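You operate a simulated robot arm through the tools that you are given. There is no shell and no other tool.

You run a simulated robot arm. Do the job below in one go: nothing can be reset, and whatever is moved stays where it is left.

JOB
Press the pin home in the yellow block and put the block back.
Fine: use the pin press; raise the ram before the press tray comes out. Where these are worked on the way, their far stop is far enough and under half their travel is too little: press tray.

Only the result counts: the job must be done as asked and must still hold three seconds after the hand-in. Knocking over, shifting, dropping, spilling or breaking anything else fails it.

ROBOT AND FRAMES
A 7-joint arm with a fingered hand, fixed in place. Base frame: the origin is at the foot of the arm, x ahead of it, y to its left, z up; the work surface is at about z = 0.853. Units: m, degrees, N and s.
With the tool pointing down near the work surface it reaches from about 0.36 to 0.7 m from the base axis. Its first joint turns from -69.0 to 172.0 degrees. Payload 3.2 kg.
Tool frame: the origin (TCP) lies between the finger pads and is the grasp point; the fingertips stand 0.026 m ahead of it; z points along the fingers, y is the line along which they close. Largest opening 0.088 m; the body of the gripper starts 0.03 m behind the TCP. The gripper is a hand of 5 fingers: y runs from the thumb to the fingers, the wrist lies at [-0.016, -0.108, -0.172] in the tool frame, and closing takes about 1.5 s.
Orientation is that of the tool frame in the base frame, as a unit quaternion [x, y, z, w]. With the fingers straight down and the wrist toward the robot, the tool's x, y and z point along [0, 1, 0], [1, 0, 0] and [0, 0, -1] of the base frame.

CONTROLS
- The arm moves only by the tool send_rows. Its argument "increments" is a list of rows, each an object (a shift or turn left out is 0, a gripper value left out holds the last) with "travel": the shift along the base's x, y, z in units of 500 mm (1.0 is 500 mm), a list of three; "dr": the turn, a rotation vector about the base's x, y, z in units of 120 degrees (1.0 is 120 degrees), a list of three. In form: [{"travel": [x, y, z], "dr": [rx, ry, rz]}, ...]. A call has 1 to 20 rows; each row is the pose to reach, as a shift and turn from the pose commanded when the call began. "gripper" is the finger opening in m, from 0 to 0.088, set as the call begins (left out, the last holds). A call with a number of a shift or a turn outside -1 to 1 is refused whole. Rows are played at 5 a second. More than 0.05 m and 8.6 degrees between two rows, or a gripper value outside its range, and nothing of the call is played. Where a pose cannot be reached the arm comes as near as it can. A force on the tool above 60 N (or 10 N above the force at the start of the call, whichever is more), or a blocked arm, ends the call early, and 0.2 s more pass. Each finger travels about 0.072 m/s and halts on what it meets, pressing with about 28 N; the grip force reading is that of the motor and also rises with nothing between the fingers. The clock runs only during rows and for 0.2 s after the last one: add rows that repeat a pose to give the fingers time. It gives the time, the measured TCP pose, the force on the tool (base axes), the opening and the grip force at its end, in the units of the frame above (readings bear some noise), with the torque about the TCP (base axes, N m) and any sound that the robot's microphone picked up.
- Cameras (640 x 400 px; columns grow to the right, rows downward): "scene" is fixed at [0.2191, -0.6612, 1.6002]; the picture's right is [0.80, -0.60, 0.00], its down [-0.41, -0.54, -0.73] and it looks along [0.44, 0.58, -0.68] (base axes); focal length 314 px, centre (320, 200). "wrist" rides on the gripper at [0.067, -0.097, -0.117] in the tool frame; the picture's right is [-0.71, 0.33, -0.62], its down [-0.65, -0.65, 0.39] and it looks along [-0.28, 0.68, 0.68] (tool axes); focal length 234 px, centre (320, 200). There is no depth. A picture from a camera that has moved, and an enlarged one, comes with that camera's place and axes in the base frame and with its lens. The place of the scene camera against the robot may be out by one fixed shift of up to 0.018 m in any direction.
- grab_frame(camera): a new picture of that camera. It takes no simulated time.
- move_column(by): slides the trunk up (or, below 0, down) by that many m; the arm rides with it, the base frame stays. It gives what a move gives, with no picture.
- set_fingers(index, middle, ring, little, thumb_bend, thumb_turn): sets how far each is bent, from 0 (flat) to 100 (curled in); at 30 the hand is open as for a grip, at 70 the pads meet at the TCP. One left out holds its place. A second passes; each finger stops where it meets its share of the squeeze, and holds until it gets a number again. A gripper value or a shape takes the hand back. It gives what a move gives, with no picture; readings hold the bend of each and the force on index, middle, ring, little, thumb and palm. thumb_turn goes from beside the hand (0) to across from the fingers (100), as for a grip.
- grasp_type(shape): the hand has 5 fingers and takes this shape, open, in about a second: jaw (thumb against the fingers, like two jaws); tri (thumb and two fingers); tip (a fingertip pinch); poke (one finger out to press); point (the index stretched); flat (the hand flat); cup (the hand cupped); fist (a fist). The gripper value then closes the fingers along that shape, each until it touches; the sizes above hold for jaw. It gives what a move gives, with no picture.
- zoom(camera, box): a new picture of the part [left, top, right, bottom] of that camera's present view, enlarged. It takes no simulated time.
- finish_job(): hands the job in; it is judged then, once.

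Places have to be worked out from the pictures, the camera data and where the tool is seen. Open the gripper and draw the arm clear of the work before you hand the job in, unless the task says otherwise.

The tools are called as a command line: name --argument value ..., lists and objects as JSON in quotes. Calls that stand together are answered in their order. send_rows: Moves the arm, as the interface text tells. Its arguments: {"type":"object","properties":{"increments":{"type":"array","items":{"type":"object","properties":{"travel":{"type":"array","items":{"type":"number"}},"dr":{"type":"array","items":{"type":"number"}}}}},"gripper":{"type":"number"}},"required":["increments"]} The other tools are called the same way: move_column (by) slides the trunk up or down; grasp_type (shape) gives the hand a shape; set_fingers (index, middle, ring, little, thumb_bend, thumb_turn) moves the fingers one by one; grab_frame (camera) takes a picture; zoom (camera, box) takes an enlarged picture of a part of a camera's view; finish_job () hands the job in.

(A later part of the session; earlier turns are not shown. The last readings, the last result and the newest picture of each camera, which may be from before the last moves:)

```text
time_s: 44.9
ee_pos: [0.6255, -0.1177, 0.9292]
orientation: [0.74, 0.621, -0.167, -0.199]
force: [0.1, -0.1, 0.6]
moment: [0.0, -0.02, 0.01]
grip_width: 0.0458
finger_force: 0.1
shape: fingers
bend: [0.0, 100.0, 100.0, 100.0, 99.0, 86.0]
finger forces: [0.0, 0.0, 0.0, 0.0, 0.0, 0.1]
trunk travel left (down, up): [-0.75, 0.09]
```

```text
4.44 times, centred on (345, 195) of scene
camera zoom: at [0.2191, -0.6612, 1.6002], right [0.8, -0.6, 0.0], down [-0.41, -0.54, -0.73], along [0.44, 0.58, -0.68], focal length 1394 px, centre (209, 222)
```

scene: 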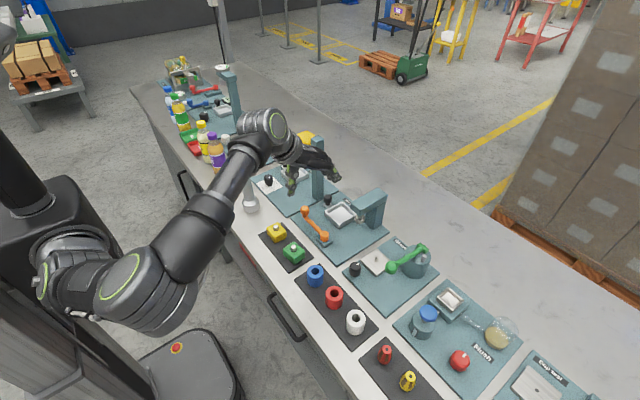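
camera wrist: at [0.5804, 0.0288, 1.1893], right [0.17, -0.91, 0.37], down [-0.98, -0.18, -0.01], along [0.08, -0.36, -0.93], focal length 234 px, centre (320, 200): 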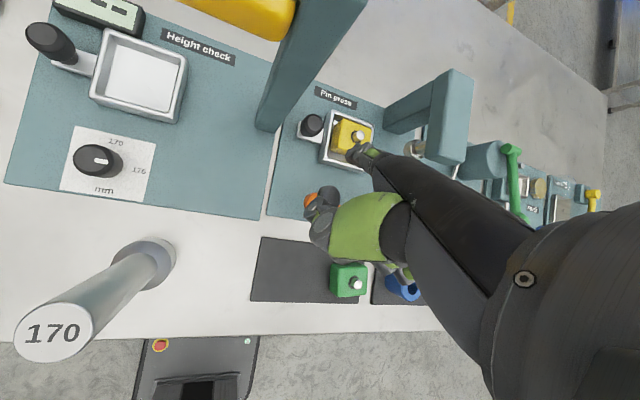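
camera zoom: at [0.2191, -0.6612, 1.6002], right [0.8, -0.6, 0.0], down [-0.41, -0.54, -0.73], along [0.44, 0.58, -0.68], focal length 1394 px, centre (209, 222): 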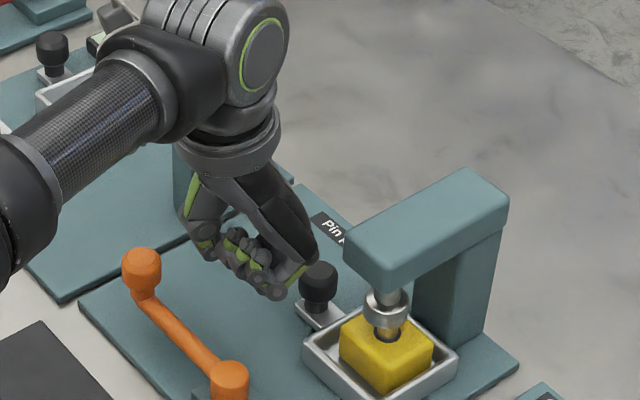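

The pin is nearly under the ram, with no stop felt yet. I'll continue with small steps.

send_rows --increments '[{"travel": [0, -0.006, 0]}, {"travel": [0, -0.012, 0]}, {"travel": [0, -0.018, 0]}, {"travel": [0, -0.024, 0]}, {"travel": [0, -0.024, 0]}]'

zoom --camera "scene" --box '[300, 150, 390, 240]'

zoom --camera "wrist" --box '[240, 60, 440, 240]'

```text
time_s: 46.1
ee_pos: [0.6257, -0.1268, 0.9279]
orientation: [0.739, 0.622, -0.167, -0.198]
force: [-0.4, 4.1, -0.3]
moment: [0.09, 0.0, 0.22]
grip_width: 0.0456
finger_force: 2.0
shape: fingers
bend: [0.0, 100.0, 100.0, 100.0, 99.0, 86.0]
finger forces: [3.4, 0.1, 0.0, 0.1, 0.0, 0.1]
trunk travel left (down, up): [-0.75, 0.09]
```

```text
4.44 times, centred on (345, 195) of scene
camera zoom: at [0.2191, -0.6612, 1.6002], right [0.8, -0.6, 0.0], down [-0.41, -0.54, -0.73], along [0.44, 0.58, -0.68], focal length 1394 px, centre (209, 222)
```

zoom: 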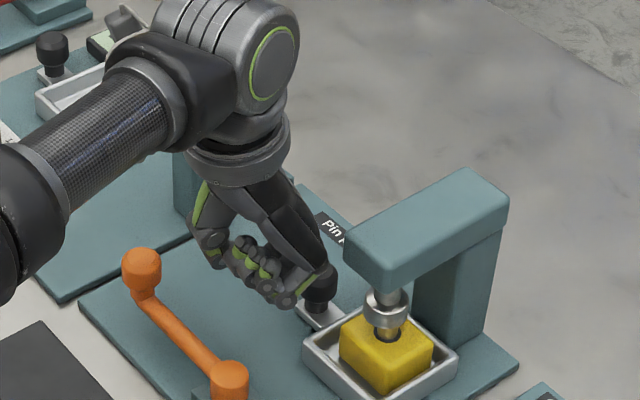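

```text
2.22 times, centred on (340, 150) of wrist
camera zoom: at [0.6126, -0.0571, 1.0789], right [0.47, -0.8, 0.37], down [-0.86, -0.51, -0.01], along [0.2, -0.32, -0.93], focal length 520 px, centre (276, 311)
```

zoom: 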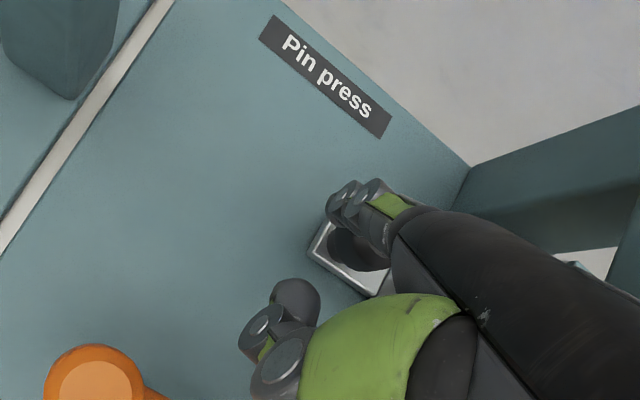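

The tray has stopped moving and the finger now reads 3-4 N against the far stop, with the pin directly under the ram. I'll back off, rise, and bring the hand back to straight down.

send_rows --increments '[{"travel": [0, 0.016, 0]}, {"travel": [0, 0.024, 0.04]}, {"travel": [0, 0.024, 0.12]}, {"travel": [-0.04, 0.024, 0.2]}, {"travel": [-0.1, 0.024, 0.22]}, {"travel": [-0.14, 0.024, 0.22]}, {"travel": [-0.14, 0.024, 0.22]}]'

send_rows --increments '[{"dr": [-0.011, -0.062, 0]}, {"dr": [-0.022, -0.123, 0]}, {"dr": [-0.033, -0.185, 0]}, {"dr": [-0.0435, -0.246, 0]}, {"dr": [-0.0435, -0.246, 0]}]'

send_rows --increments '[{"dr": [0, 0, 0.042]}, {"dr": [0, 0, 0.083]}, {"dr": [0, 0, 0.083]}]'

grasp_type --shape "tri"

grab_frame --camera "wrist"

zoom --camera "scene" --box '[250, 120, 390, 260]'

```text
time_s: 47.7
ee_pos: [0.5557, -0.1164, 1.0373]
orientation: [0.74, 0.621, -0.166, -0.198]
force: [0.5, -0.7, 0.5]
moment: [-0.01, 0.01, -0.02]
grip_width: 0.0457
finger_force: 0.0
shape: fingers
bend: [0.0, 100.0, 100.0, 100.0, 99.0, 86.0]
finger forces: [0.0, 0.0, 0.0, 0.1, 0.0, 0.0]
trunk travel left (down, up): [-0.75, 0.09]
```

```text
time_s: 48.9
ee_pos: [0.5554, -0.1158, 1.0381]
orientation: [0.766, 0.643, -0.001, 0.0]
force: [-0.1, -1.0, -0.1]
moment: [0.0, 0.0, -0.01]
grip_width: 0.0458
finger_force: 0.0
shape: fingers
bend: [0.0, 100.0, 100.0, 100.0, 99.0, 86.0]
finger forces: [0.0, 0.0, 0.0, 0.1, 0.0, 0.0]
trunk travel left (down, up): [-0.75, 0.09]
```

```text
time_s: 49.7
ee_pos: [0.556, -0.1164, 1.0379]
orientation: [0.707, 0.708, -0.001, -0.001]
force: [-0.8, 0.2, 0.0]
moment: [0.0, -0.02, -0.02]
grip_width: 0.0457
finger_force: 0.0
shape: fingers
bend: [0.0, 100.0, 100.0, 100.0, 99.0, 86.0]
finger forces: [0.0, 0.0, 0.1, 0.0, 0.1, 0.0]
trunk travel left (down, up): [-0.75, 0.09]
```

```text
time_s: 50.6
ee_pos: [0.5544, -0.1176, 1.0391]
orientation: [0.707, 0.707, 0.0, -0.001]
force: [0.0, -0.4, 0.0]
moment: [0.02, -0.03, -0.03]
grip_width: 0.0881
finger_force: 0.0
shape: tri
bend: [30.0, 30.0, 99.0, 99.0, 30.0, 97.0]
finger forces: [0.1, 0.1, 0.0, 0.0, 0.0, 0.1]
trunk travel left (down, up): [-0.75, 0.09]
```

```text
taken
camera wrist: at [0.4591, -0.05, 1.1552], right [0.33, -0.71, 0.62], down [-0.65, -0.65, -0.39], along [0.68, -0.28, -0.68], focal length 234 px, centre (320, 200)
```

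wrist: 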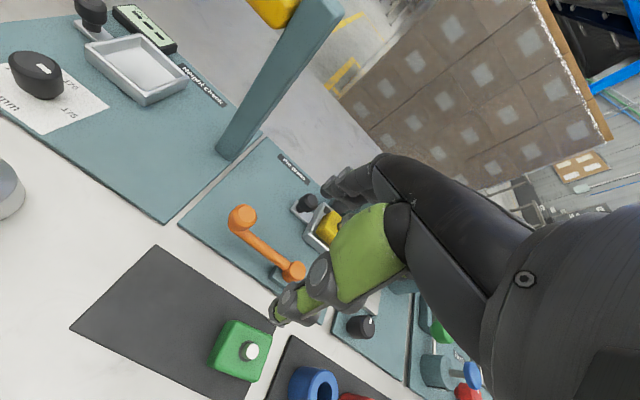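

```text
2.86 times, centred on (320, 190) of scene
camera zoom: at [0.2191, -0.6612, 1.6002], right [0.8, -0.6, 0.0], down [-0.41, -0.54, -0.73], along [0.44, 0.58, -0.68], focal length 896 px, centre (320, 229)
```

zoom: 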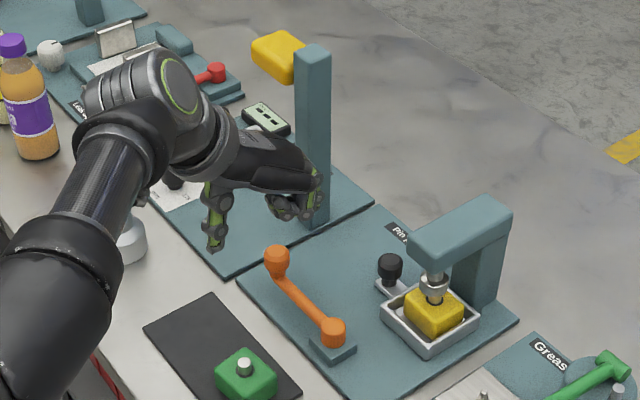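

The ram is above the pin and the hand is free. I'll zoom in on the lever to see its joint and its knob more closely.

zoom --camera "wrist" --box '[200, 180, 330, 310]'

zoom --camera "scene" --box '[290, 205, 350, 255]'

zoom --camera "scene" --box '[320, 160, 390, 225]'

```text
3.08 times, centred on (265, 245) of wrist
camera zoom: at [0.4591, -0.05, 1.1552], right [0.33, -0.71, 0.62], down [-0.65, -0.65, -0.39], along [0.68, -0.28, -0.68], focal length 720 px, centre (489, 62)
```

zoom: 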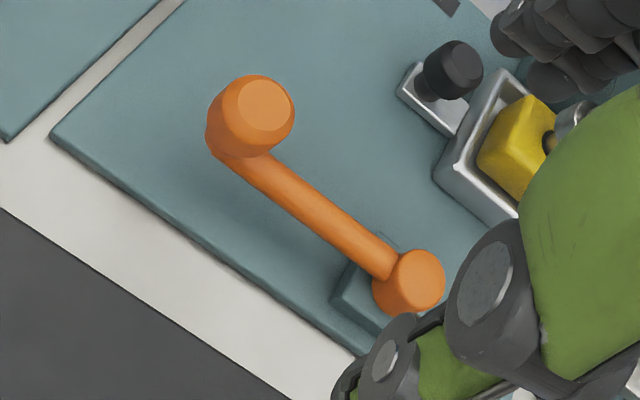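

```text
8.00 times, centred on (320, 230) of scene
camera zoom: at [0.2191, -0.6612, 1.6002], right [0.8, -0.6, 0.0], down [-0.41, -0.54, -0.73], along [0.44, 0.58, -0.68], focal length 2509 px, centre (320, -40)
```

zoom: 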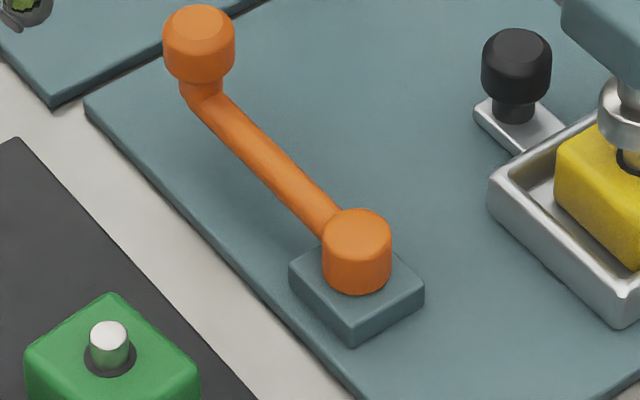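

```text
6.15 times, centred on (355, 192) of scene
camera zoom: at [0.2191, -0.6612, 1.6002], right [0.8, -0.6, 0.0], down [-0.41, -0.54, -0.73], along [0.44, 0.58, -0.68], focal length 1930 px, centre (105, 246)
```

zoom: 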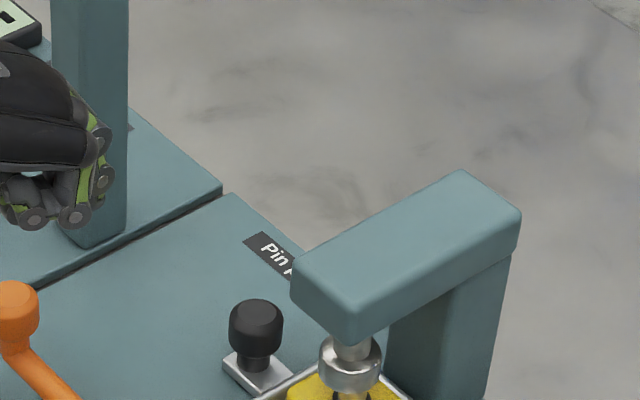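

It is clearly a horizontal crank with a vertical axis at about (0.599, -0.177) and its knob at (0.600, -0.076). I'll move over the knob with the tri grip and descend partway.

send_rows --increments '[{"travel": [0.045, 0.04, 0]}, {"travel": [0.091, 0.083, 0]}, {"travel": [0.091, 0.083, -0.08]}, {"travel": [0.091, 0.083, -0.16]}, {"travel": [0.091, 0.083, -0.2]}, {"travel": [0.091, 0.083, -0.2]}]' --gripper 0.06

zoom --camera "wrist" --box '[200, 140, 420, 340]'

zoom --camera "scene" --box '[270, 160, 370, 260]'

```text
time_s: 52.0
ee_pos: [0.6009, -0.0739, 0.9381]
orientation: [0.707, 0.707, -0.001, 0.0]
force: [-0.3, -0.3, 0.6]
moment: [0.03, 0.0, -0.01]
grip_width: 0.0606
finger_force: 0.0
shape: tri
bend: [42.0, 36.0, 99.0, 99.0, 8.0, 99.0]
finger forces: [0.0, 0.0, 0.1, 0.0, 0.0, 0.0]
trunk travel left (down, up): [-0.75, 0.09]
```

```text
2.00 times, centred on (310, 240) of wrist
camera zoom: at [0.5045, -0.0082, 1.0553], right [0.33, -0.71, 0.62], down [-0.65, -0.65, -0.39], along [0.68, -0.28, -0.68], focal length 468 px, centre (340, 120)
```

zoom: 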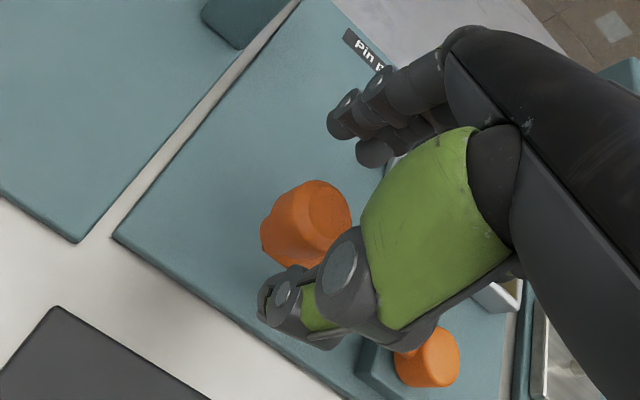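

```text
4.00 times, centred on (320, 210) of scene
camera zoom: at [0.2191, -0.6612, 1.6002], right [0.8, -0.6, 0.0], down [-0.41, -0.54, -0.73], along [0.44, 0.58, -0.68], focal length 1254 px, centre (320, 160)
```

zoom: 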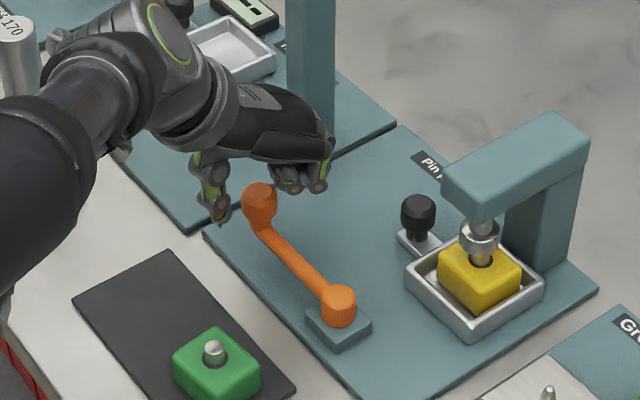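

The knob is centred between thumb and fingers. I'll descend to grip height and close.

send_rows --increments '[{"travel": [0, 0, -0.03]}, {"travel": [0, 0, -0.062]}, {"travel": [0, 0, -0.062]}]'

send_rows --increments '[{"travel": [0, 0, 0]}, {"travel": [0, 0, 0]}, {"travel": [0, 0, 0]}, {"travel": [0, 0, 0]}, {"travel": [0, 0, 0]}, {"travel": [0, 0, 0]}]' --gripper 0.015

zoom --camera "wrist" --box '[200, 140, 420, 340]'

zoom --camera "scene" --box '[270, 160, 370, 260]'

```text
time_s: 52.8
ee_pos: [0.6001, -0.0759, 0.9064]
orientation: [0.708, 0.707, -0.001, 0.0]
force: [0.8, -1.1, 0.4]
moment: [0.0, -0.01, -0.01]
grip_width: 0.0603
finger_force: 0.0
shape: tri
bend: [42.0, 36.0, 99.0, 99.0, 8.0, 99.0]
finger forces: [0.1, 0.0, 0.1, 0.1, 0.0, 0.0]
trunk travel left (down, up): [-0.75, 0.09]
```

```text
time_s: 54.2
ee_pos: [0.6004, -0.076, 0.9068]
orientation: [0.707, 0.707, 0.0, 0.0]
force: [-0.7, 0.3, 0.6]
moment: [0.01, 0.0, 0.0]
grip_width: 0.0154
finger_force: 0.0
shape: tri
bend: [63.0, 59.0, 99.0, 99.0, 49.0, 100.0]
finger forces: [0.2, 0.0, 0.0, 0.2, 1.9, 0.1]
trunk travel left (down, up): [-0.75, 0.09]
```

```text
2.00 times, centred on (310, 240) of wrist
camera zoom: at [0.5038, -0.009, 1.0236], right [0.33, -0.71, 0.62], down [-0.65, -0.65, -0.39], along [0.68, -0.28, -0.68], focal length 468 px, centre (340, 120)
```

zoom: 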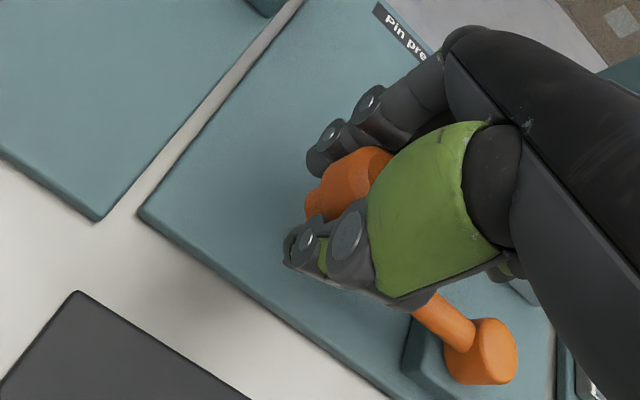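

```text
4.00 times, centred on (320, 210) of scene
camera zoom: at [0.2191, -0.6612, 1.6002], right [0.8, -0.6, 0.0], down [-0.41, -0.54, -0.73], along [0.44, 0.58, -0.68], focal length 1254 px, centre (320, 160)
```

zoom: 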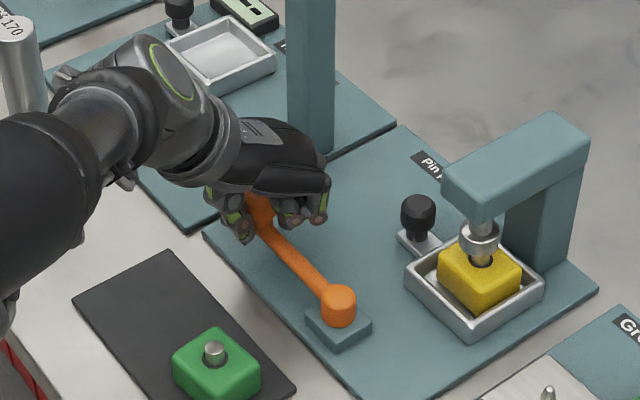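

The fingers are around the knob but barely squeezing. I'll close further.

send_rows --increments '[{"travel": [0, 0, 0]}, {"travel": [0, 0, 0]}, {"travel": [0, 0, 0]}, {"travel": [0, 0, 0]}]' --gripper 0.0

zoom --camera "wrist" --box '[200, 140, 420, 340]'

```text
time_s: 55.2
ee_pos: [0.6003, -0.0754, 0.9065]
orientation: [0.707, 0.707, 0.0, -0.001]
force: [-1.0, 0.8, -3.5]
moment: [-0.04, 0.06, 0.03]
grip_width: 0.0124
finger_force: 27.9
shape: tri
bend: [71.0, 71.0, 100.0, 100.0, 49.0, 100.0]
finger forces: [13.5, 11.8, 0.0, 0.0, 26.7, 0.0]
trunk travel left (down, up): [-0.75, 0.09]
```

```text
2.00 times, centred on (310, 240) of wrist
camera zoom: at [0.5044, -0.0088, 1.0231], right [0.33, -0.71, 0.62], down [-0.65, -0.65, -0.39], along [0.68, -0.28, -0.68], focal length 468 px, centre (340, 120)
```

zoom: 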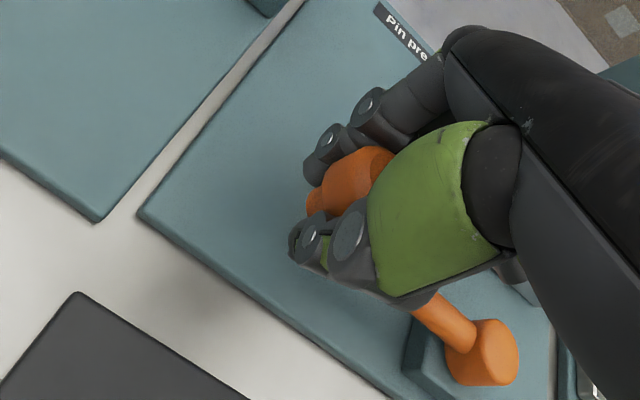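

The knob is firmly gripped, at 27 N on the thumb. I'll test the turning direction with a small move of about 1 cm toward -x and read the force.

send_rows --increments '[{"travel": [-0.008, 0, 0]}, {"travel": [-0.016, -0.001, 0]}, {"travel": [-0.024, -0.0015, 0]}, {"travel": [-0.024, -0.0015, 0]}]'

zoom --camera "scene" --box '[270, 160, 370, 260]'

```text
time_s: 56.2
ee_pos: [0.594, -0.0766, 0.906]
orientation: [0.707, 0.707, -0.001, 0.001]
force: [21.7, 2.7, 1.5]
moment: [-0.09, -0.24, 0.09]
grip_width: 0.0135
finger_force: 28.0
shape: tri
bend: [62.0, 64.0, 100.0, 100.0, 53.0, 100.0]
finger forces: [21.8, 21.0, 0.1, 0.0, 20.4, 0.0]
trunk travel left (down, up): [-0.75, 0.09]
```

```text
4.00 times, centred on (320, 210) of scene
camera zoom: at [0.2191, -0.6612, 1.6002], right [0.8, -0.6, 0.0], down [-0.41, -0.54, -0.73], along [0.44, 0.58, -0.68], focal length 1254 px, centre (320, 160)
```

zoom: 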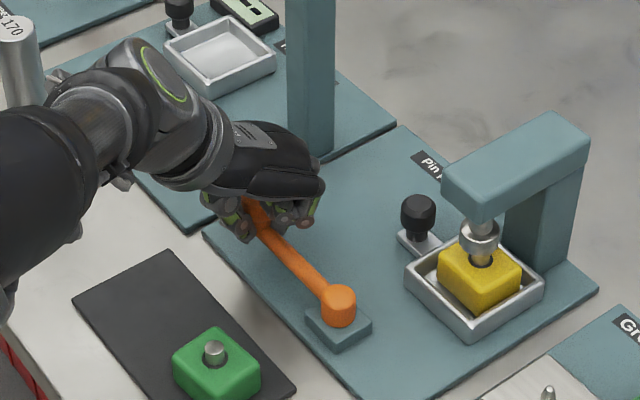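

The lever resists toward -x with 22 N, so that side is its stop. I'll return and test toward +x.

send_rows --increments '[{"travel": [0.012, 0.0008, 0]}, {"travel": [0.024, 0.0015, 0]}, {"travel": [0.034, 0.0015, 0]}, {"travel": [0.044, 0.0015, 0]}, {"travel": [0.054, 0.0, 0]}, {"travel": [0.054, 0.0, 0]}]'

zoom --camera "scene" --box '[270, 160, 370, 260]'

```text
time_s: 57.6
ee_pos: [0.6155, -0.0773, 0.9056]
orientation: [0.708, 0.706, -0.003, -0.001]
force: [-4.9, -0.6, -3.5]
moment: [-0.06, 0.24, -0.09]
grip_width: 0.0127
finger_force: 28.3
shape: tri
bend: [71.0, 71.0, 100.0, 100.0, 50.0, 100.0]
finger forces: [13.8, 10.1, 0.1, 0.1, 31.5, 0.0]
trunk travel left (down, up): [-0.75, 0.09]
```

```text
4.00 times, centred on (320, 210) of scene
camera zoom: at [0.2191, -0.6612, 1.6002], right [0.8, -0.6, 0.0], down [-0.41, -0.54, -0.73], along [0.44, 0.58, -0.68], focal length 1254 px, centre (320, 160)
```

zoom: 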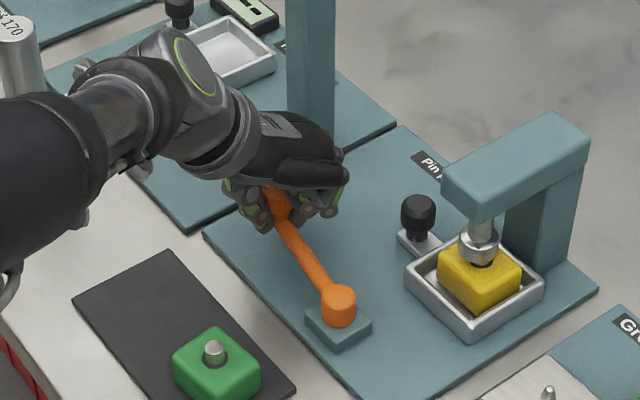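

The lever turns toward +x and the ram is coming down. I'll follow the arc to about 30°.

send_rows --increments '[{"travel": [0.01, -0.003, 0]}, {"travel": [0.02, -0.007, 0]}, {"travel": [0.028, -0.009, 0]}, {"travel": [0.036, -0.012, 0]}, {"travel": [0.045, -0.016, 0]}, {"travel": [0.053, -0.019, 0]}, {"travel": [0.061, -0.023, 0]}, {"travel": [0.068, -0.027, 0]}, {"travel": [0.068, -0.027, 0]}]'

zoom --camera "scene" --box '[270, 160, 370, 260]'

zoom --camera "wrist" --box '[200, 140, 420, 340]'

```text
time_s: 59.6
ee_pos: [0.6436, -0.0867, 0.9064]
orientation: [0.705, 0.709, -0.002, -0.001]
force: [-26.4, 5.9, -12.9]
moment: [-0.11, 0.35, -0.06]
grip_width: 0.0118
finger_force: 27.9
shape: tri
bend: [71.0, 72.0, 100.0, 100.0, 47.0, 96.0]
finger forces: [9.2, 6.9, 0.0, 0.1, 39.7, 0.0]
trunk travel left (down, up): [-0.75, 0.09]
```

```text
4.00 times, centred on (320, 210) of scene
camera zoom: at [0.2191, -0.6612, 1.6002], right [0.8, -0.6, 0.0], down [-0.41, -0.54, -0.73], along [0.44, 0.58, -0.68], focal length 1254 px, centre (320, 160)
```

zoom: 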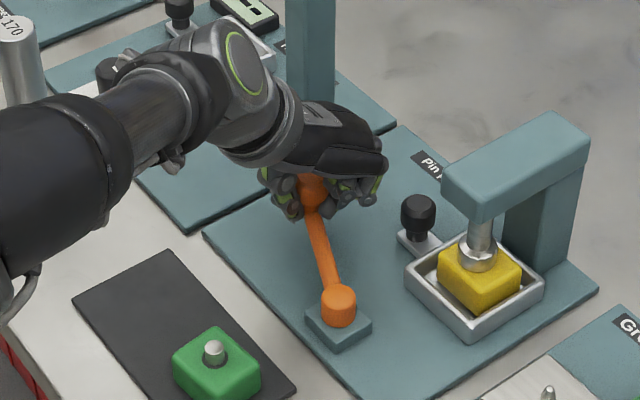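

```text
2.00 times, centred on (310, 240) of wrist
camera zoom: at [0.5487, -0.0199, 1.0241], right [0.34, -0.71, 0.62], down [-0.65, -0.65, -0.39], along [0.68, -0.28, -0.68], focal length 468 px, centre (340, 120)
```

zoom: 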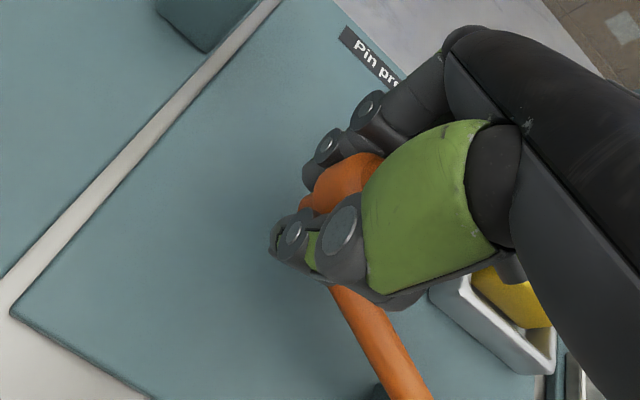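

The ram is down at the block and the resistance has risen to 26 N. I'll take a close look at the ram and the pin.

zoom --camera "scene" --box '[325, 180, 385, 250]'

```text
5.71 times, centred on (355, 215) of scene
camera zoom: at [0.2191, -0.6612, 1.6002], right [0.8, -0.6, 0.0], down [-0.41, -0.54, -0.73], along [0.44, 0.58, -0.68], focal length 1792 px, centre (120, 114)
```

zoom: 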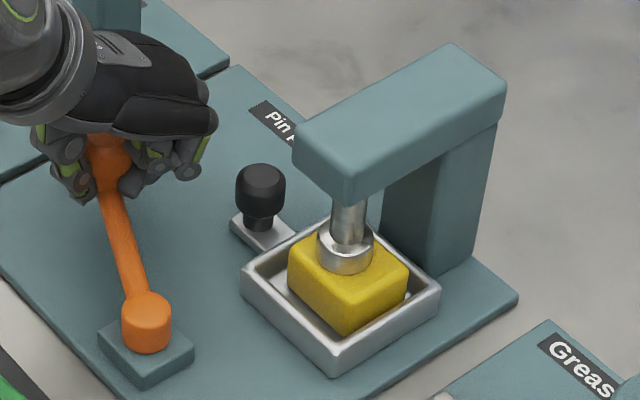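

The ram disc seems to be at or just above the block top. I'll push further along the arc to find the far stop, watching the force.

send_rows --increments '[{"travel": [0.006, -0.004, 0]}, {"travel": [0.012, -0.008, 0]}, {"travel": [0.018, -0.012, 0]}, {"travel": [0.024, -0.017, 0]}, {"travel": [0.024, -0.017, 0]}]'

zoom --camera "scene" --box '[325, 180, 385, 250]'

zoom --camera "scene" --box '[270, 160, 370, 260]'

```text
time_s: 60.8
ee_pos: [0.6502, -0.0881, 0.9081]
orientation: [0.704, 0.711, -0.001, -0.003]
force: [-42.1, 21.4, -10.3]
moment: [-0.06, 0.05, -0.14]
grip_width: 0.0144
finger_force: 27.6
shape: tri
bend: [71.0, 73.0, 100.0, 100.0, 43.0, 93.0]
finger forces: [5.8, 0.2, 0.0, 0.0, 49.2, 0.1]
trunk travel left (down, up): [-0.75, 0.09]
```

```text
5.71 times, centred on (355, 215) of scene
camera zoom: at [0.2191, -0.6612, 1.6002], right [0.8, -0.6, 0.0], down [-0.41, -0.54, -0.73], along [0.44, 0.58, -0.68], focal length 1792 px, centre (120, 114)
```

zoom: 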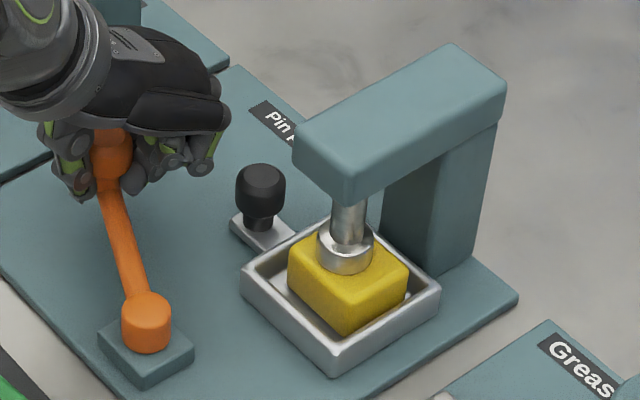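

```text
4.00 times, centred on (320, 210) of scene
camera zoom: at [0.2191, -0.6612, 1.6002], right [0.8, -0.6, 0.0], down [-0.41, -0.54, -0.73], along [0.44, 0.58, -0.68], focal length 1254 px, centre (320, 160)
```

zoom: 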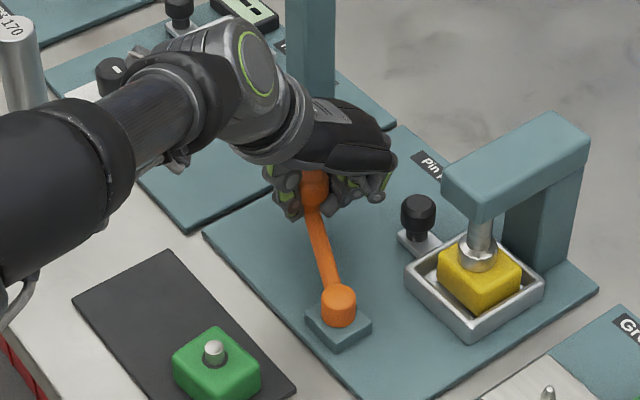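

The lever holds fast at about 25° even under 42 N, and the ram disc sits flat on the block's top face, so the pin is pressed home. Now I'll swing the lever back to its rest stop to raise the ram.

send_rows --increments '[{"travel": [-0.016, 0.011, 0]}, {"travel": [-0.032, 0.022, 0]}, {"travel": [-0.048, 0.032, 0]}, {"travel": [-0.064, 0.038, 0]}, {"travel": [-0.082, 0.042, 0]}, {"travel": [-0.1, 0.045, 0]}, {"travel": [-0.116, 0.046, 0]}, {"travel": [-0.126, 0.046, 0]}, {"travel": [-0.126, 0.046, 0]}]'

zoom --camera "scene" --box '[270, 160, 390, 260]'

zoom --camera "wrist" --box '[200, 140, 420, 340]'

```text
time_s: 62.8
ee_pos: [0.599, -0.0749, 0.9078]
orientation: [0.707, 0.707, 0.0, 0.0]
force: [6.1, -3.5, 10.0]
moment: [-0.15, -0.26, 0.16]
grip_width: 0.0123
finger_force: 28.8
shape: tri
bend: [71.0, 72.0, 100.0, 100.0, 49.0, 100.0]
finger forces: [16.9, 21.7, 0.0, 0.1, 26.7, 0.0]
trunk travel left (down, up): [-0.75, 0.09]
```

```text
4.00 times, centred on (330, 210) of scene
camera zoom: at [0.2191, -0.6612, 1.6002], right [0.8, -0.6, 0.0], down [-0.41, -0.54, -0.73], along [0.44, 0.58, -0.68], focal length 1254 px, centre (280, 160)
```

zoom: 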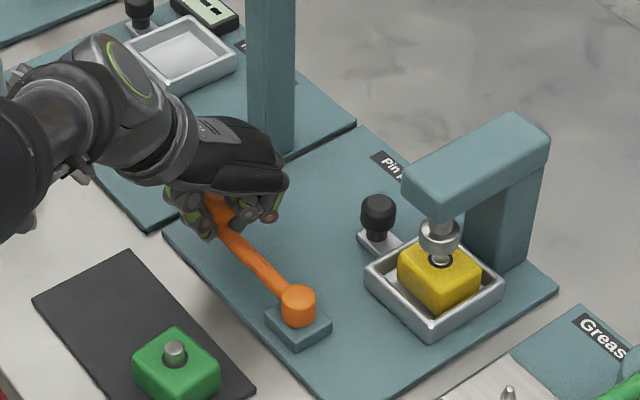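

```text
2.00 times, centred on (310, 240) of wrist
camera zoom: at [0.5026, -0.0083, 1.025], right [0.33, -0.71, 0.62], down [-0.65, -0.65, -0.39], along [0.68, -0.28, -0.68], focal length 468 px, centre (340, 120)
```

zoom: 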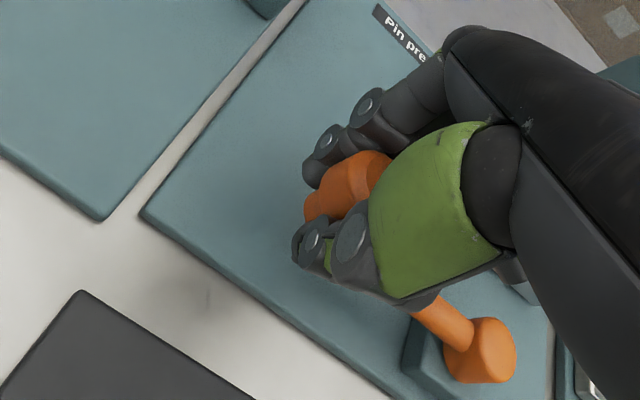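

The ram is raised. I'll nudge a little further toward the rest stop and zoom in on the pin.

send_rows --increments '[{"travel": [-0.008, 0, 0]}, {"travel": [-0.012, 0, 0]}, {"travel": [-0.012, 0, 0]}]'

zoom --camera "scene" --box '[335, 185, 385, 240]'

```text
time_s: 63.6
ee_pos: [0.5964, -0.0732, 0.9084]
orientation: [0.707, 0.707, 0.002, 0.001]
force: [19.8, -1.6, 15.4]
moment: [-0.16, -0.43, 0.14]
grip_width: 0.0131
finger_force: 27.8
shape: tri
bend: [71.0, 72.0, 100.0, 100.0, 52.0, 100.0]
finger forces: [20.5, 26.0, 0.1, 0.0, 22.5, 0.0]
trunk travel left (down, up): [-0.75, 0.09]
```

```text
7.27 times, centred on (360, 212) of scene
camera zoom: at [0.2191, -0.6612, 1.6002], right [0.8, -0.6, 0.0], down [-0.41, -0.54, -0.73], along [0.44, 0.58, -0.68], focal length 2281 px, centre (29, 109)
```

zoom: 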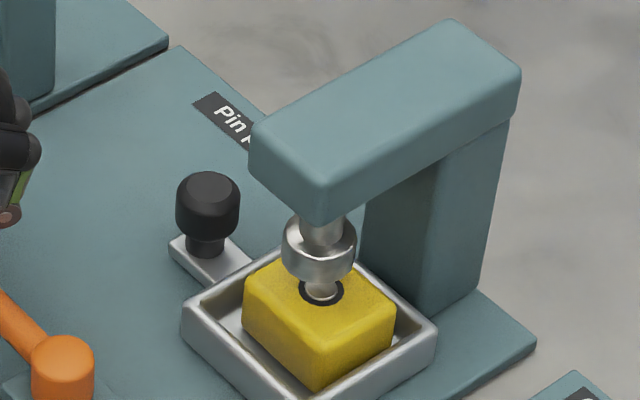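

The lever is at its rest stop, the ram is up, and the pin now looks flush in its ring. I'll relax the command, open the hand and rise.

send_rows --increments '[{"travel": [0.008, -0.001, 0]}, {"travel": [0.014, -0.002, 0]}, {"travel": [0.014, -0.002, 0]}]'

send_rows --increments '[{"travel": [0, 0, 0]}, {"travel": [0, 0, 0]}, {"travel": [0, 0, 0]}, {"travel": [0, 0, 0]}, {"travel": [0, 0, 0]}, {"travel": [0, 0, 0]}]' --gripper 0.062

zoom --camera "wrist" --box '[200, 140, 420, 340]'

```text
time_s: 64.4
ee_pos: [0.5984, -0.0746, 0.9081]
orientation: [0.707, 0.707, 0.0, 0.0]
force: [1.3, 0.6, 14.8]
moment: [-0.11, -0.14, 0.06]
grip_width: 0.0127
finger_force: 27.6
shape: tri
bend: [71.0, 72.0, 100.0, 100.0, 51.0, 100.0]
finger forces: [16.1, 21.3, 0.0, 0.0, 29.7, 0.1]
trunk travel left (down, up): [-0.75, 0.09]
```

```text
time_s: 65.8
ee_pos: [0.599, -0.0753, 0.9078]
orientation: [0.707, 0.707, 0.0, -0.001]
force: [-0.1, 0.5, 0.2]
moment: [0.01, 0.0, -0.07]
grip_width: 0.0613
finger_force: 0.1
shape: tri
bend: [41.0, 35.0, 99.0, 99.0, 8.0, 99.0]
finger forces: [0.0, 0.1, 0.0, 0.0, 0.0, 0.0]
trunk travel left (down, up): [-0.75, 0.09]
```

```text
2.00 times, centred on (310, 240) of wrist
camera zoom: at [0.504, -0.0087, 1.024], right [0.33, -0.71, 0.62], down [-0.65, -0.65, -0.39], along [0.68, -0.28, -0.68], focal length 468 px, centre (340, 120)
```

zoom: 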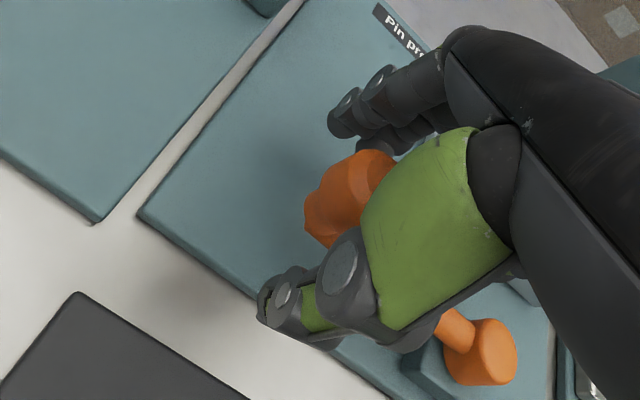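

The hand is free of the lever. I'll rise, switch to the straight index, yaw to -20° and pitch 30° down, ready to pull the tray back from the -y side of its knob, which is now at about (0.699, -0.1475).

send_rows --increments '[{"travel": [0, 0, 0.06]}, {"travel": [0, 0, 0.14]}, {"travel": [0, 0, 0.22]}, {"travel": [-0.02, -0.04, 0.25]}, {"travel": [-0.047, -0.1, 0.25]}, {"travel": [-0.047, -0.181, 0.25]}, {"travel": [-0.047, -0.181, 0.25]}]'

grasp_type --shape "point"

set_fingers --index 0

send_rows --increments '[{"dr": [0, 0, -0.055]}, {"dr": [0, 0, -0.11]}, {"dr": [0, 0, -0.1667]}, {"dr": [0, 0, -0.1667]}]'

send_rows --increments '[{"dr": [0.021, 0.059, 0]}, {"dr": [0.043, 0.118, 0]}, {"dr": [0.064, 0.177, 0]}, {"dr": [0.0855, 0.235, 0]}, {"dr": [0.0855, 0.235, 0]}]'

zoom --camera "scene" --box '[270, 120, 390, 250]'

grab_frame --camera "wrist"

```text
time_s: 67.4
ee_pos: [0.5753, -0.1649, 1.0325]
orientation: [0.707, 0.707, 0.0, 0.0]
force: [-0.6, 0.0, 0.1]
moment: [0.02, 0.02, 0.02]
grip_width: 0.0617
finger_force: 0.0
shape: tri
bend: [41.0, 35.0, 99.0, 99.0, 8.0, 99.0]
finger forces: [0.0, 0.0, 0.1, 0.0, 0.1, 0.0]
trunk travel left (down, up): [-0.75, 0.09]
```

```text
time_s: 68.3
ee_pos: [0.5764, -0.1654, 1.032]
orientation: [0.707, 0.707, -0.001, -0.001]
force: [0.2, -0.4, -0.4]
moment: [0.02, -0.01, 0.01]
grip_width: 0.0834
finger_force: 0.2
shape: point
bend: [20.0, 100.0, 100.0, 100.0, 99.0, 86.0]
finger forces: [0.0, 0.0, 0.0, 0.0, 0.1, 0.0]
trunk travel left (down, up): [-0.75, 0.09]
```

```text
time_s: 69.3
ee_pos: [0.5747, -0.1651, 1.0322]
orientation: [0.707, 0.707, 0.0, 0.0]
force: [0.8, 0.0, -0.3]
moment: [-0.01, 0.0, -0.03]
grip_width: 0.0459
finger_force: 0.2
shape: fingers
bend: [0.0, 100.0, 100.0, 100.0, 99.0, 86.0]
finger forces: [0.0, 0.1, 0.1, 0.0, 0.1, 0.0]
trunk travel left (down, up): [-0.75, 0.09]
```

```text
time_s: 70.3
ee_pos: [0.5752, -0.1655, 1.0319]
orientation: [0.82, 0.573, 0.0, 0.001]
force: [0.8, -0.1, -0.1]
moment: [0.0, 0.01, -0.04]
grip_width: 0.0463
finger_force: 0.1
shape: fingers
bend: [0.0, 100.0, 100.0, 100.0, 99.0, 86.0]
finger forces: [0.1, 0.0, 0.0, 0.0, 0.0, 0.1]
trunk travel left (down, up): [-0.75, 0.09]
```

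```text
time_s: 71.5
ee_pos: [0.5759, -0.1661, 1.032]
orientation: [0.79, 0.555, -0.149, -0.213]
force: [0.4, 0.4, 0.6]
moment: [0.01, -0.02, -0.04]
grip_width: 0.0459
finger_force: 0.0
shape: fingers
bend: [0.0, 100.0, 100.0, 100.0, 99.0, 86.0]
finger forces: [0.0, 0.0, 0.0, 0.0, 0.0, 0.0]
trunk travel left (down, up): [-0.75, 0.09]
```

```text
3.08 times, centred on (330, 185) of scene
camera zoom: at [0.2191, -0.6612, 1.6002], right [0.8, -0.6, 0.0], down [-0.41, -0.54, -0.73], along [0.44, 0.58, -0.68], focal length 965 px, centre (289, 246)
```

zoom: 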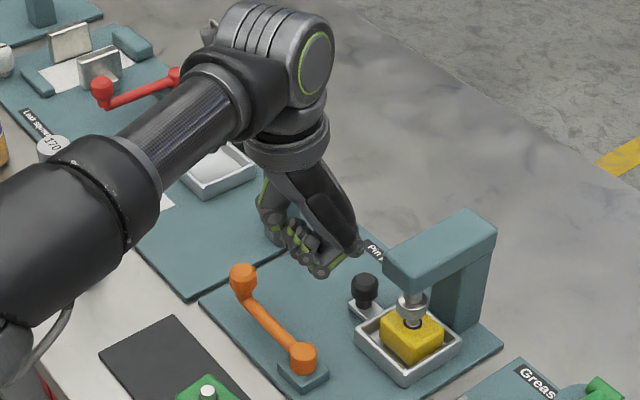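

```text
taken
camera wrist: at [0.5755, -0.0948, 1.1824], right [0.32, -0.87, 0.37], down [-0.94, -0.35, -0.01], along [0.14, -0.35, -0.93], focal length 234 px, centre (320, 200)
```

wrist: 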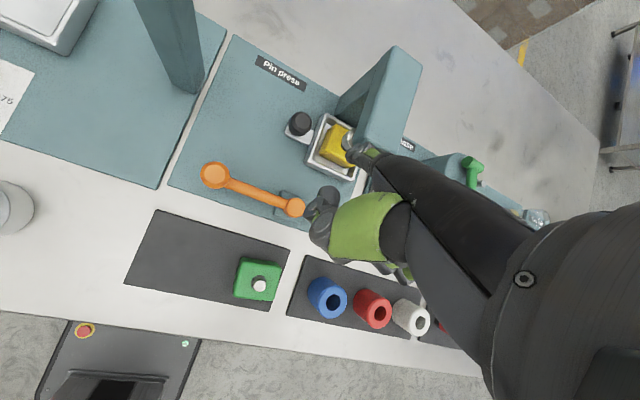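

zoom --camera "wrist" --box '[270, 80, 410, 200]'

```text
3.33 times, centred on (340, 140) of wrist
camera zoom: at [0.5755, -0.0948, 1.1824], right [0.32, -0.87, 0.37], down [-0.94, -0.35, -0.01], along [0.14, -0.35, -0.93], focal length 781 px, centre (253, 400)
```

zoom: 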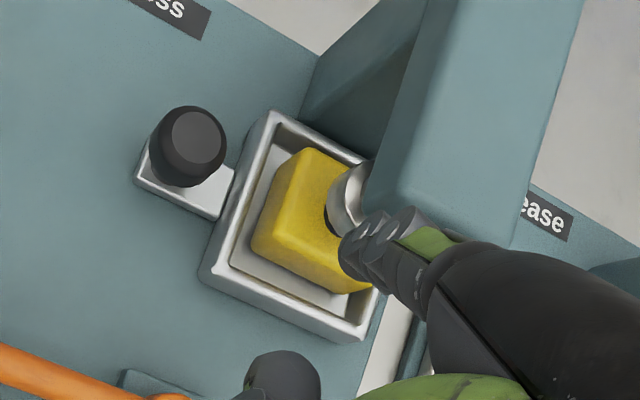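

The gap between the tray knob (edge y ≈ -0.161) and the block (edge y ≈ -0.190) is about 29 mm. I'll descend in front of the tray with the tip near y=-0.176.

send_rows --increments '[{"travel": [0, 0, -0.07]}, {"travel": [0, 0, -0.14]}, {"travel": [0, 0, -0.19]}, {"travel": [0, 0, -0.212]}, {"travel": [0, 0, -0.212]}]'

zoom --camera "wrist" --box '[240, 60, 440, 240]'

zoom --camera "scene" --box '[300, 160, 390, 250]'

```text
time_s: 72.7
ee_pos: [0.5761, -0.1664, 0.9274]
orientation: [0.791, 0.554, -0.148, -0.212]
force: [0.2, -0.7, -0.3]
moment: [-0.01, -0.02, 0.03]
grip_width: 0.0462
finger_force: 0.1
shape: fingers
bend: [0.0, 100.0, 100.0, 100.0, 99.0, 86.0]
finger forces: [0.0, 0.0, 0.0, 0.1, 0.0, 0.1]
trunk travel left (down, up): [-0.75, 0.09]
```

```text
2.22 times, centred on (340, 150) of wrist
camera zoom: at [0.5763, -0.0949, 1.0762], right [0.32, -0.87, 0.37], down [-0.94, -0.35, -0.01], along [0.14, -0.35, -0.93], focal length 520 px, centre (276, 311)
```

zoom: 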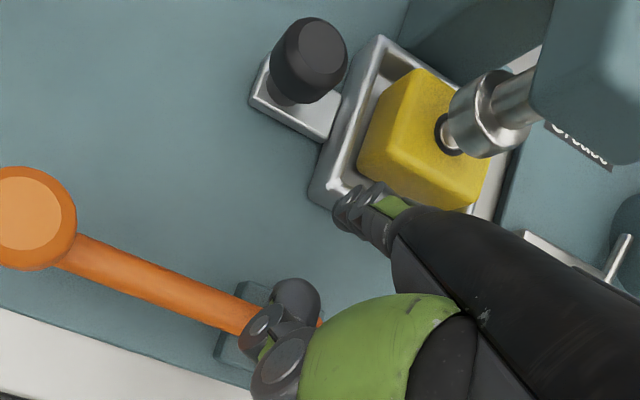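

```text
4.44 times, centred on (345, 205) of scene
camera zoom: at [0.2191, -0.6612, 1.6002], right [0.8, -0.6, 0.0], down [-0.41, -0.54, -0.73], along [0.44, 0.58, -0.68], focal length 1394 px, centre (209, 178)
```

zoom: 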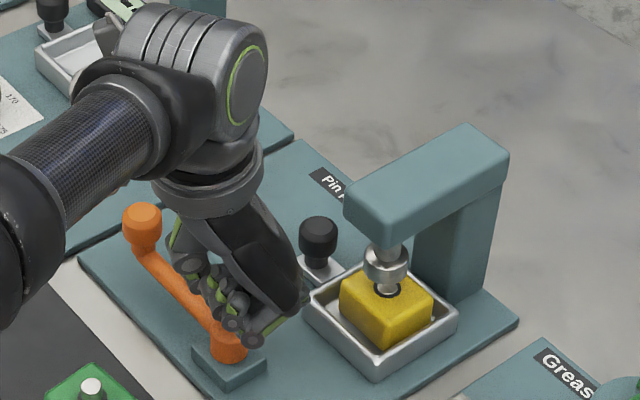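

The clearances look fine. I'll move forward about 4.7 cm so the finger enters the gap between the knob and the block.

send_rows --increments '[{"travel": [0.025, 0, 0]}, {"travel": [0.05, 0, 0]}, {"travel": [0.075, 0, 0]}, {"travel": [0.094, 0, 0]}, {"travel": [0.094, 0, 0]}]'

zoom --camera "wrist" --box '[240, 60, 440, 240]'

zoom --camera "scene" --box '[300, 160, 390, 250]'

```text
time_s: 73.9
ee_pos: [0.6212, -0.1664, 0.927]
orientation: [0.791, 0.554, -0.149, -0.213]
force: [-9.4, 0.8, -2.5]
moment: [0.05, -0.29, -0.21]
grip_width: 0.0459
finger_force: 5.3
shape: fingers
bend: [0.0, 100.0, 100.0, 100.0, 99.0, 86.0]
finger forces: [0.0, 2.6, 0.0, 0.0, 0.0, 7.9]
trunk travel left (down, up): [-0.75, 0.09]
```

```text
2.22 times, centred on (340, 150) of wrist
camera zoom: at [0.6212, -0.0949, 1.0766], right [0.32, -0.87, 0.37], down [-0.94, -0.35, -0.01], along [0.14, -0.35, -0.93], focal length 520 px, centre (276, 311)
```

zoom: 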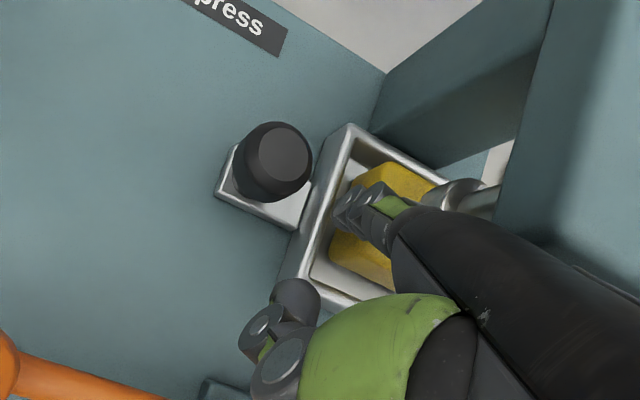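

```text
4.44 times, centred on (345, 205) of scene
camera zoom: at [0.2191, -0.6612, 1.6002], right [0.8, -0.6, 0.0], down [-0.41, -0.54, -0.73], along [0.44, 0.58, -0.68], focal length 1394 px, centre (209, 178)
```

zoom: 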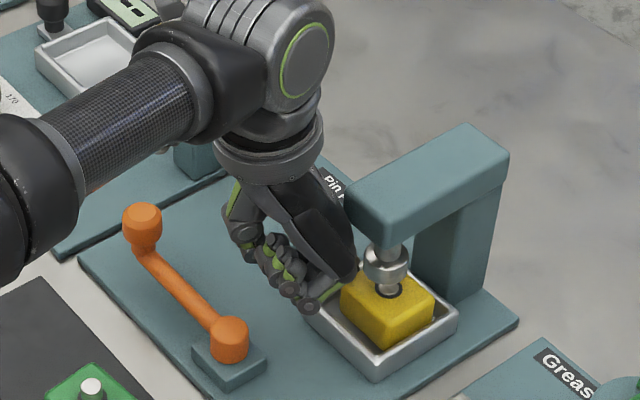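

There is a 9 N contact, probably the palm or middle finger against the press arm. I'll ease back in x and shift +y toward the knob.

send_rows --increments '[{"travel": [-0.012, 0.006, 0]}, {"travel": [-0.014, 0.014, 0]}, {"travel": [-0.014, 0.022, 0]}, {"travel": [-0.014, 0.022, 0]}]'

zoom --camera "wrist" --box '[240, 60, 440, 240]'

zoom --camera "scene" --box '[300, 160, 390, 250]'

```text
time_s: 74.9
ee_pos: [0.6169, -0.1543, 0.9268]
orientation: [0.791, 0.554, -0.149, -0.213]
force: [0.4, 0.0, -0.1]
moment: [0.0, -0.01, 0.0]
grip_width: 0.046
finger_force: 0.2
shape: fingers
bend: [0.0, 100.0, 100.0, 100.0, 99.0, 86.0]
finger forces: [0.0, 0.0, 0.1, 0.0, 0.1, 0.0]
trunk travel left (down, up): [-0.75, 0.09]
```

```text
2.22 times, centred on (340, 150) of wrist
camera zoom: at [0.6162, -0.0837, 1.0762], right [0.32, -0.87, 0.37], down [-0.94, -0.35, -0.01], along [0.14, -0.35, -0.93], focal length 520 px, centre (276, 311)
```

zoom: 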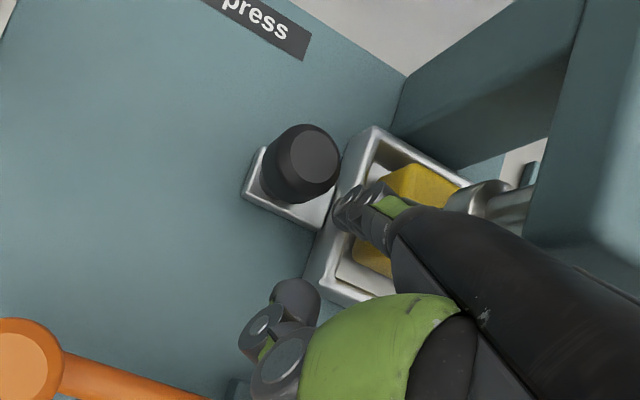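

```text
4.44 times, centred on (345, 205) of scene
camera zoom: at [0.2191, -0.6612, 1.6002], right [0.8, -0.6, 0.0], down [-0.41, -0.54, -0.73], along [0.44, 0.58, -0.68], focal length 1394 px, centre (209, 178)
```

zoom: 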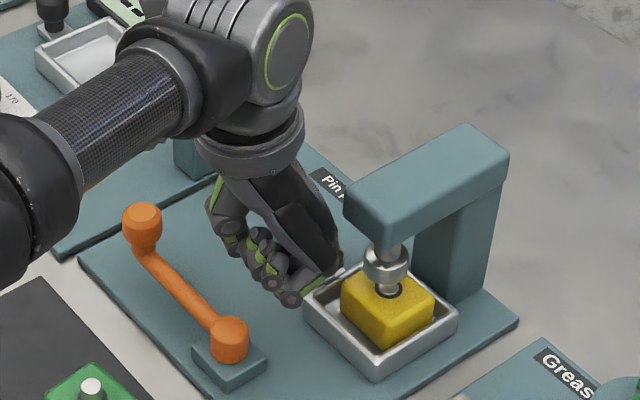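

The contact is gone and the fingertip is now right at the -y side of the knob. I'll pull along +y and see whether the tray follows.

send_rows --increments '[{"travel": [0, 0.012, 0]}, {"travel": [0, 0.024, 0]}, {"travel": [0, 0.036, 0]}, {"travel": [0, 0.048, 0]}, {"travel": [0, 0.06, 0]}, {"travel": [0, 0.06, 0]}]'

zoom --camera "wrist" --box '[240, 60, 440, 240]'

zoom --camera "scene" --box '[300, 160, 390, 250]'

```text
time_s: 76.3
ee_pos: [0.6172, -0.1246, 0.9272]
orientation: [0.791, 0.555, -0.149, -0.213]
force: [0.1, 0.5, 0.2]
moment: [0.0, 0.01, 0.03]
grip_width: 0.0459
finger_force: 0.1
shape: fingers
bend: [0.0, 100.0, 100.0, 100.0, 99.0, 86.0]
finger forces: [0.1, 0.0, 0.0, 0.0, 0.1, 0.0]
trunk travel left (down, up): [-0.75, 0.09]
```

```text
2.22 times, centred on (340, 150) of wrist
camera zoom: at [0.6168, -0.0537, 1.0761], right [0.32, -0.87, 0.37], down [-0.94, -0.35, -0.01], along [0.14, -0.35, -0.93], focal length 520 px, centre (276, 311)
```

zoom: 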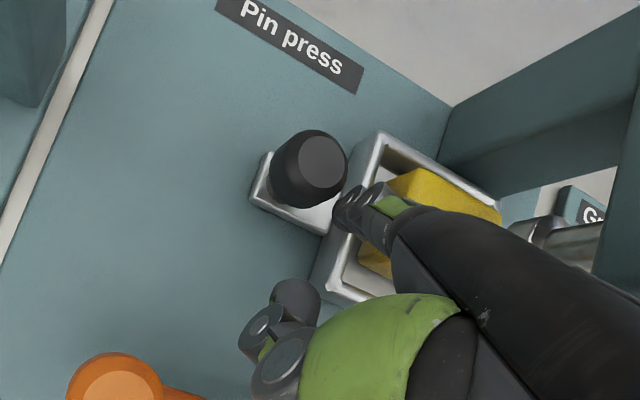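

```text
4.44 times, centred on (345, 205) of scene
camera zoom: at [0.2191, -0.6612, 1.6002], right [0.8, -0.6, 0.0], down [-0.41, -0.54, -0.73], along [0.44, 0.58, -0.68], focal length 1394 px, centre (209, 178)
```

zoom: 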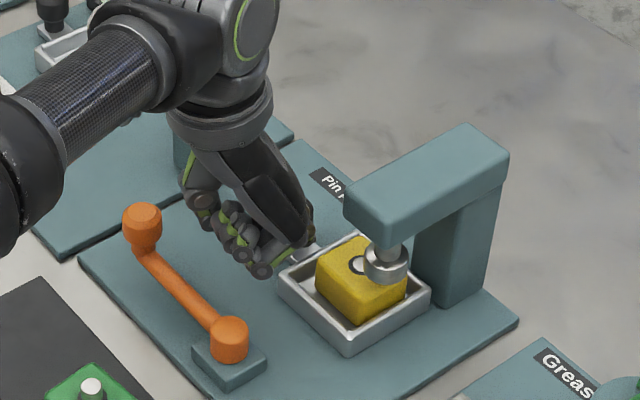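

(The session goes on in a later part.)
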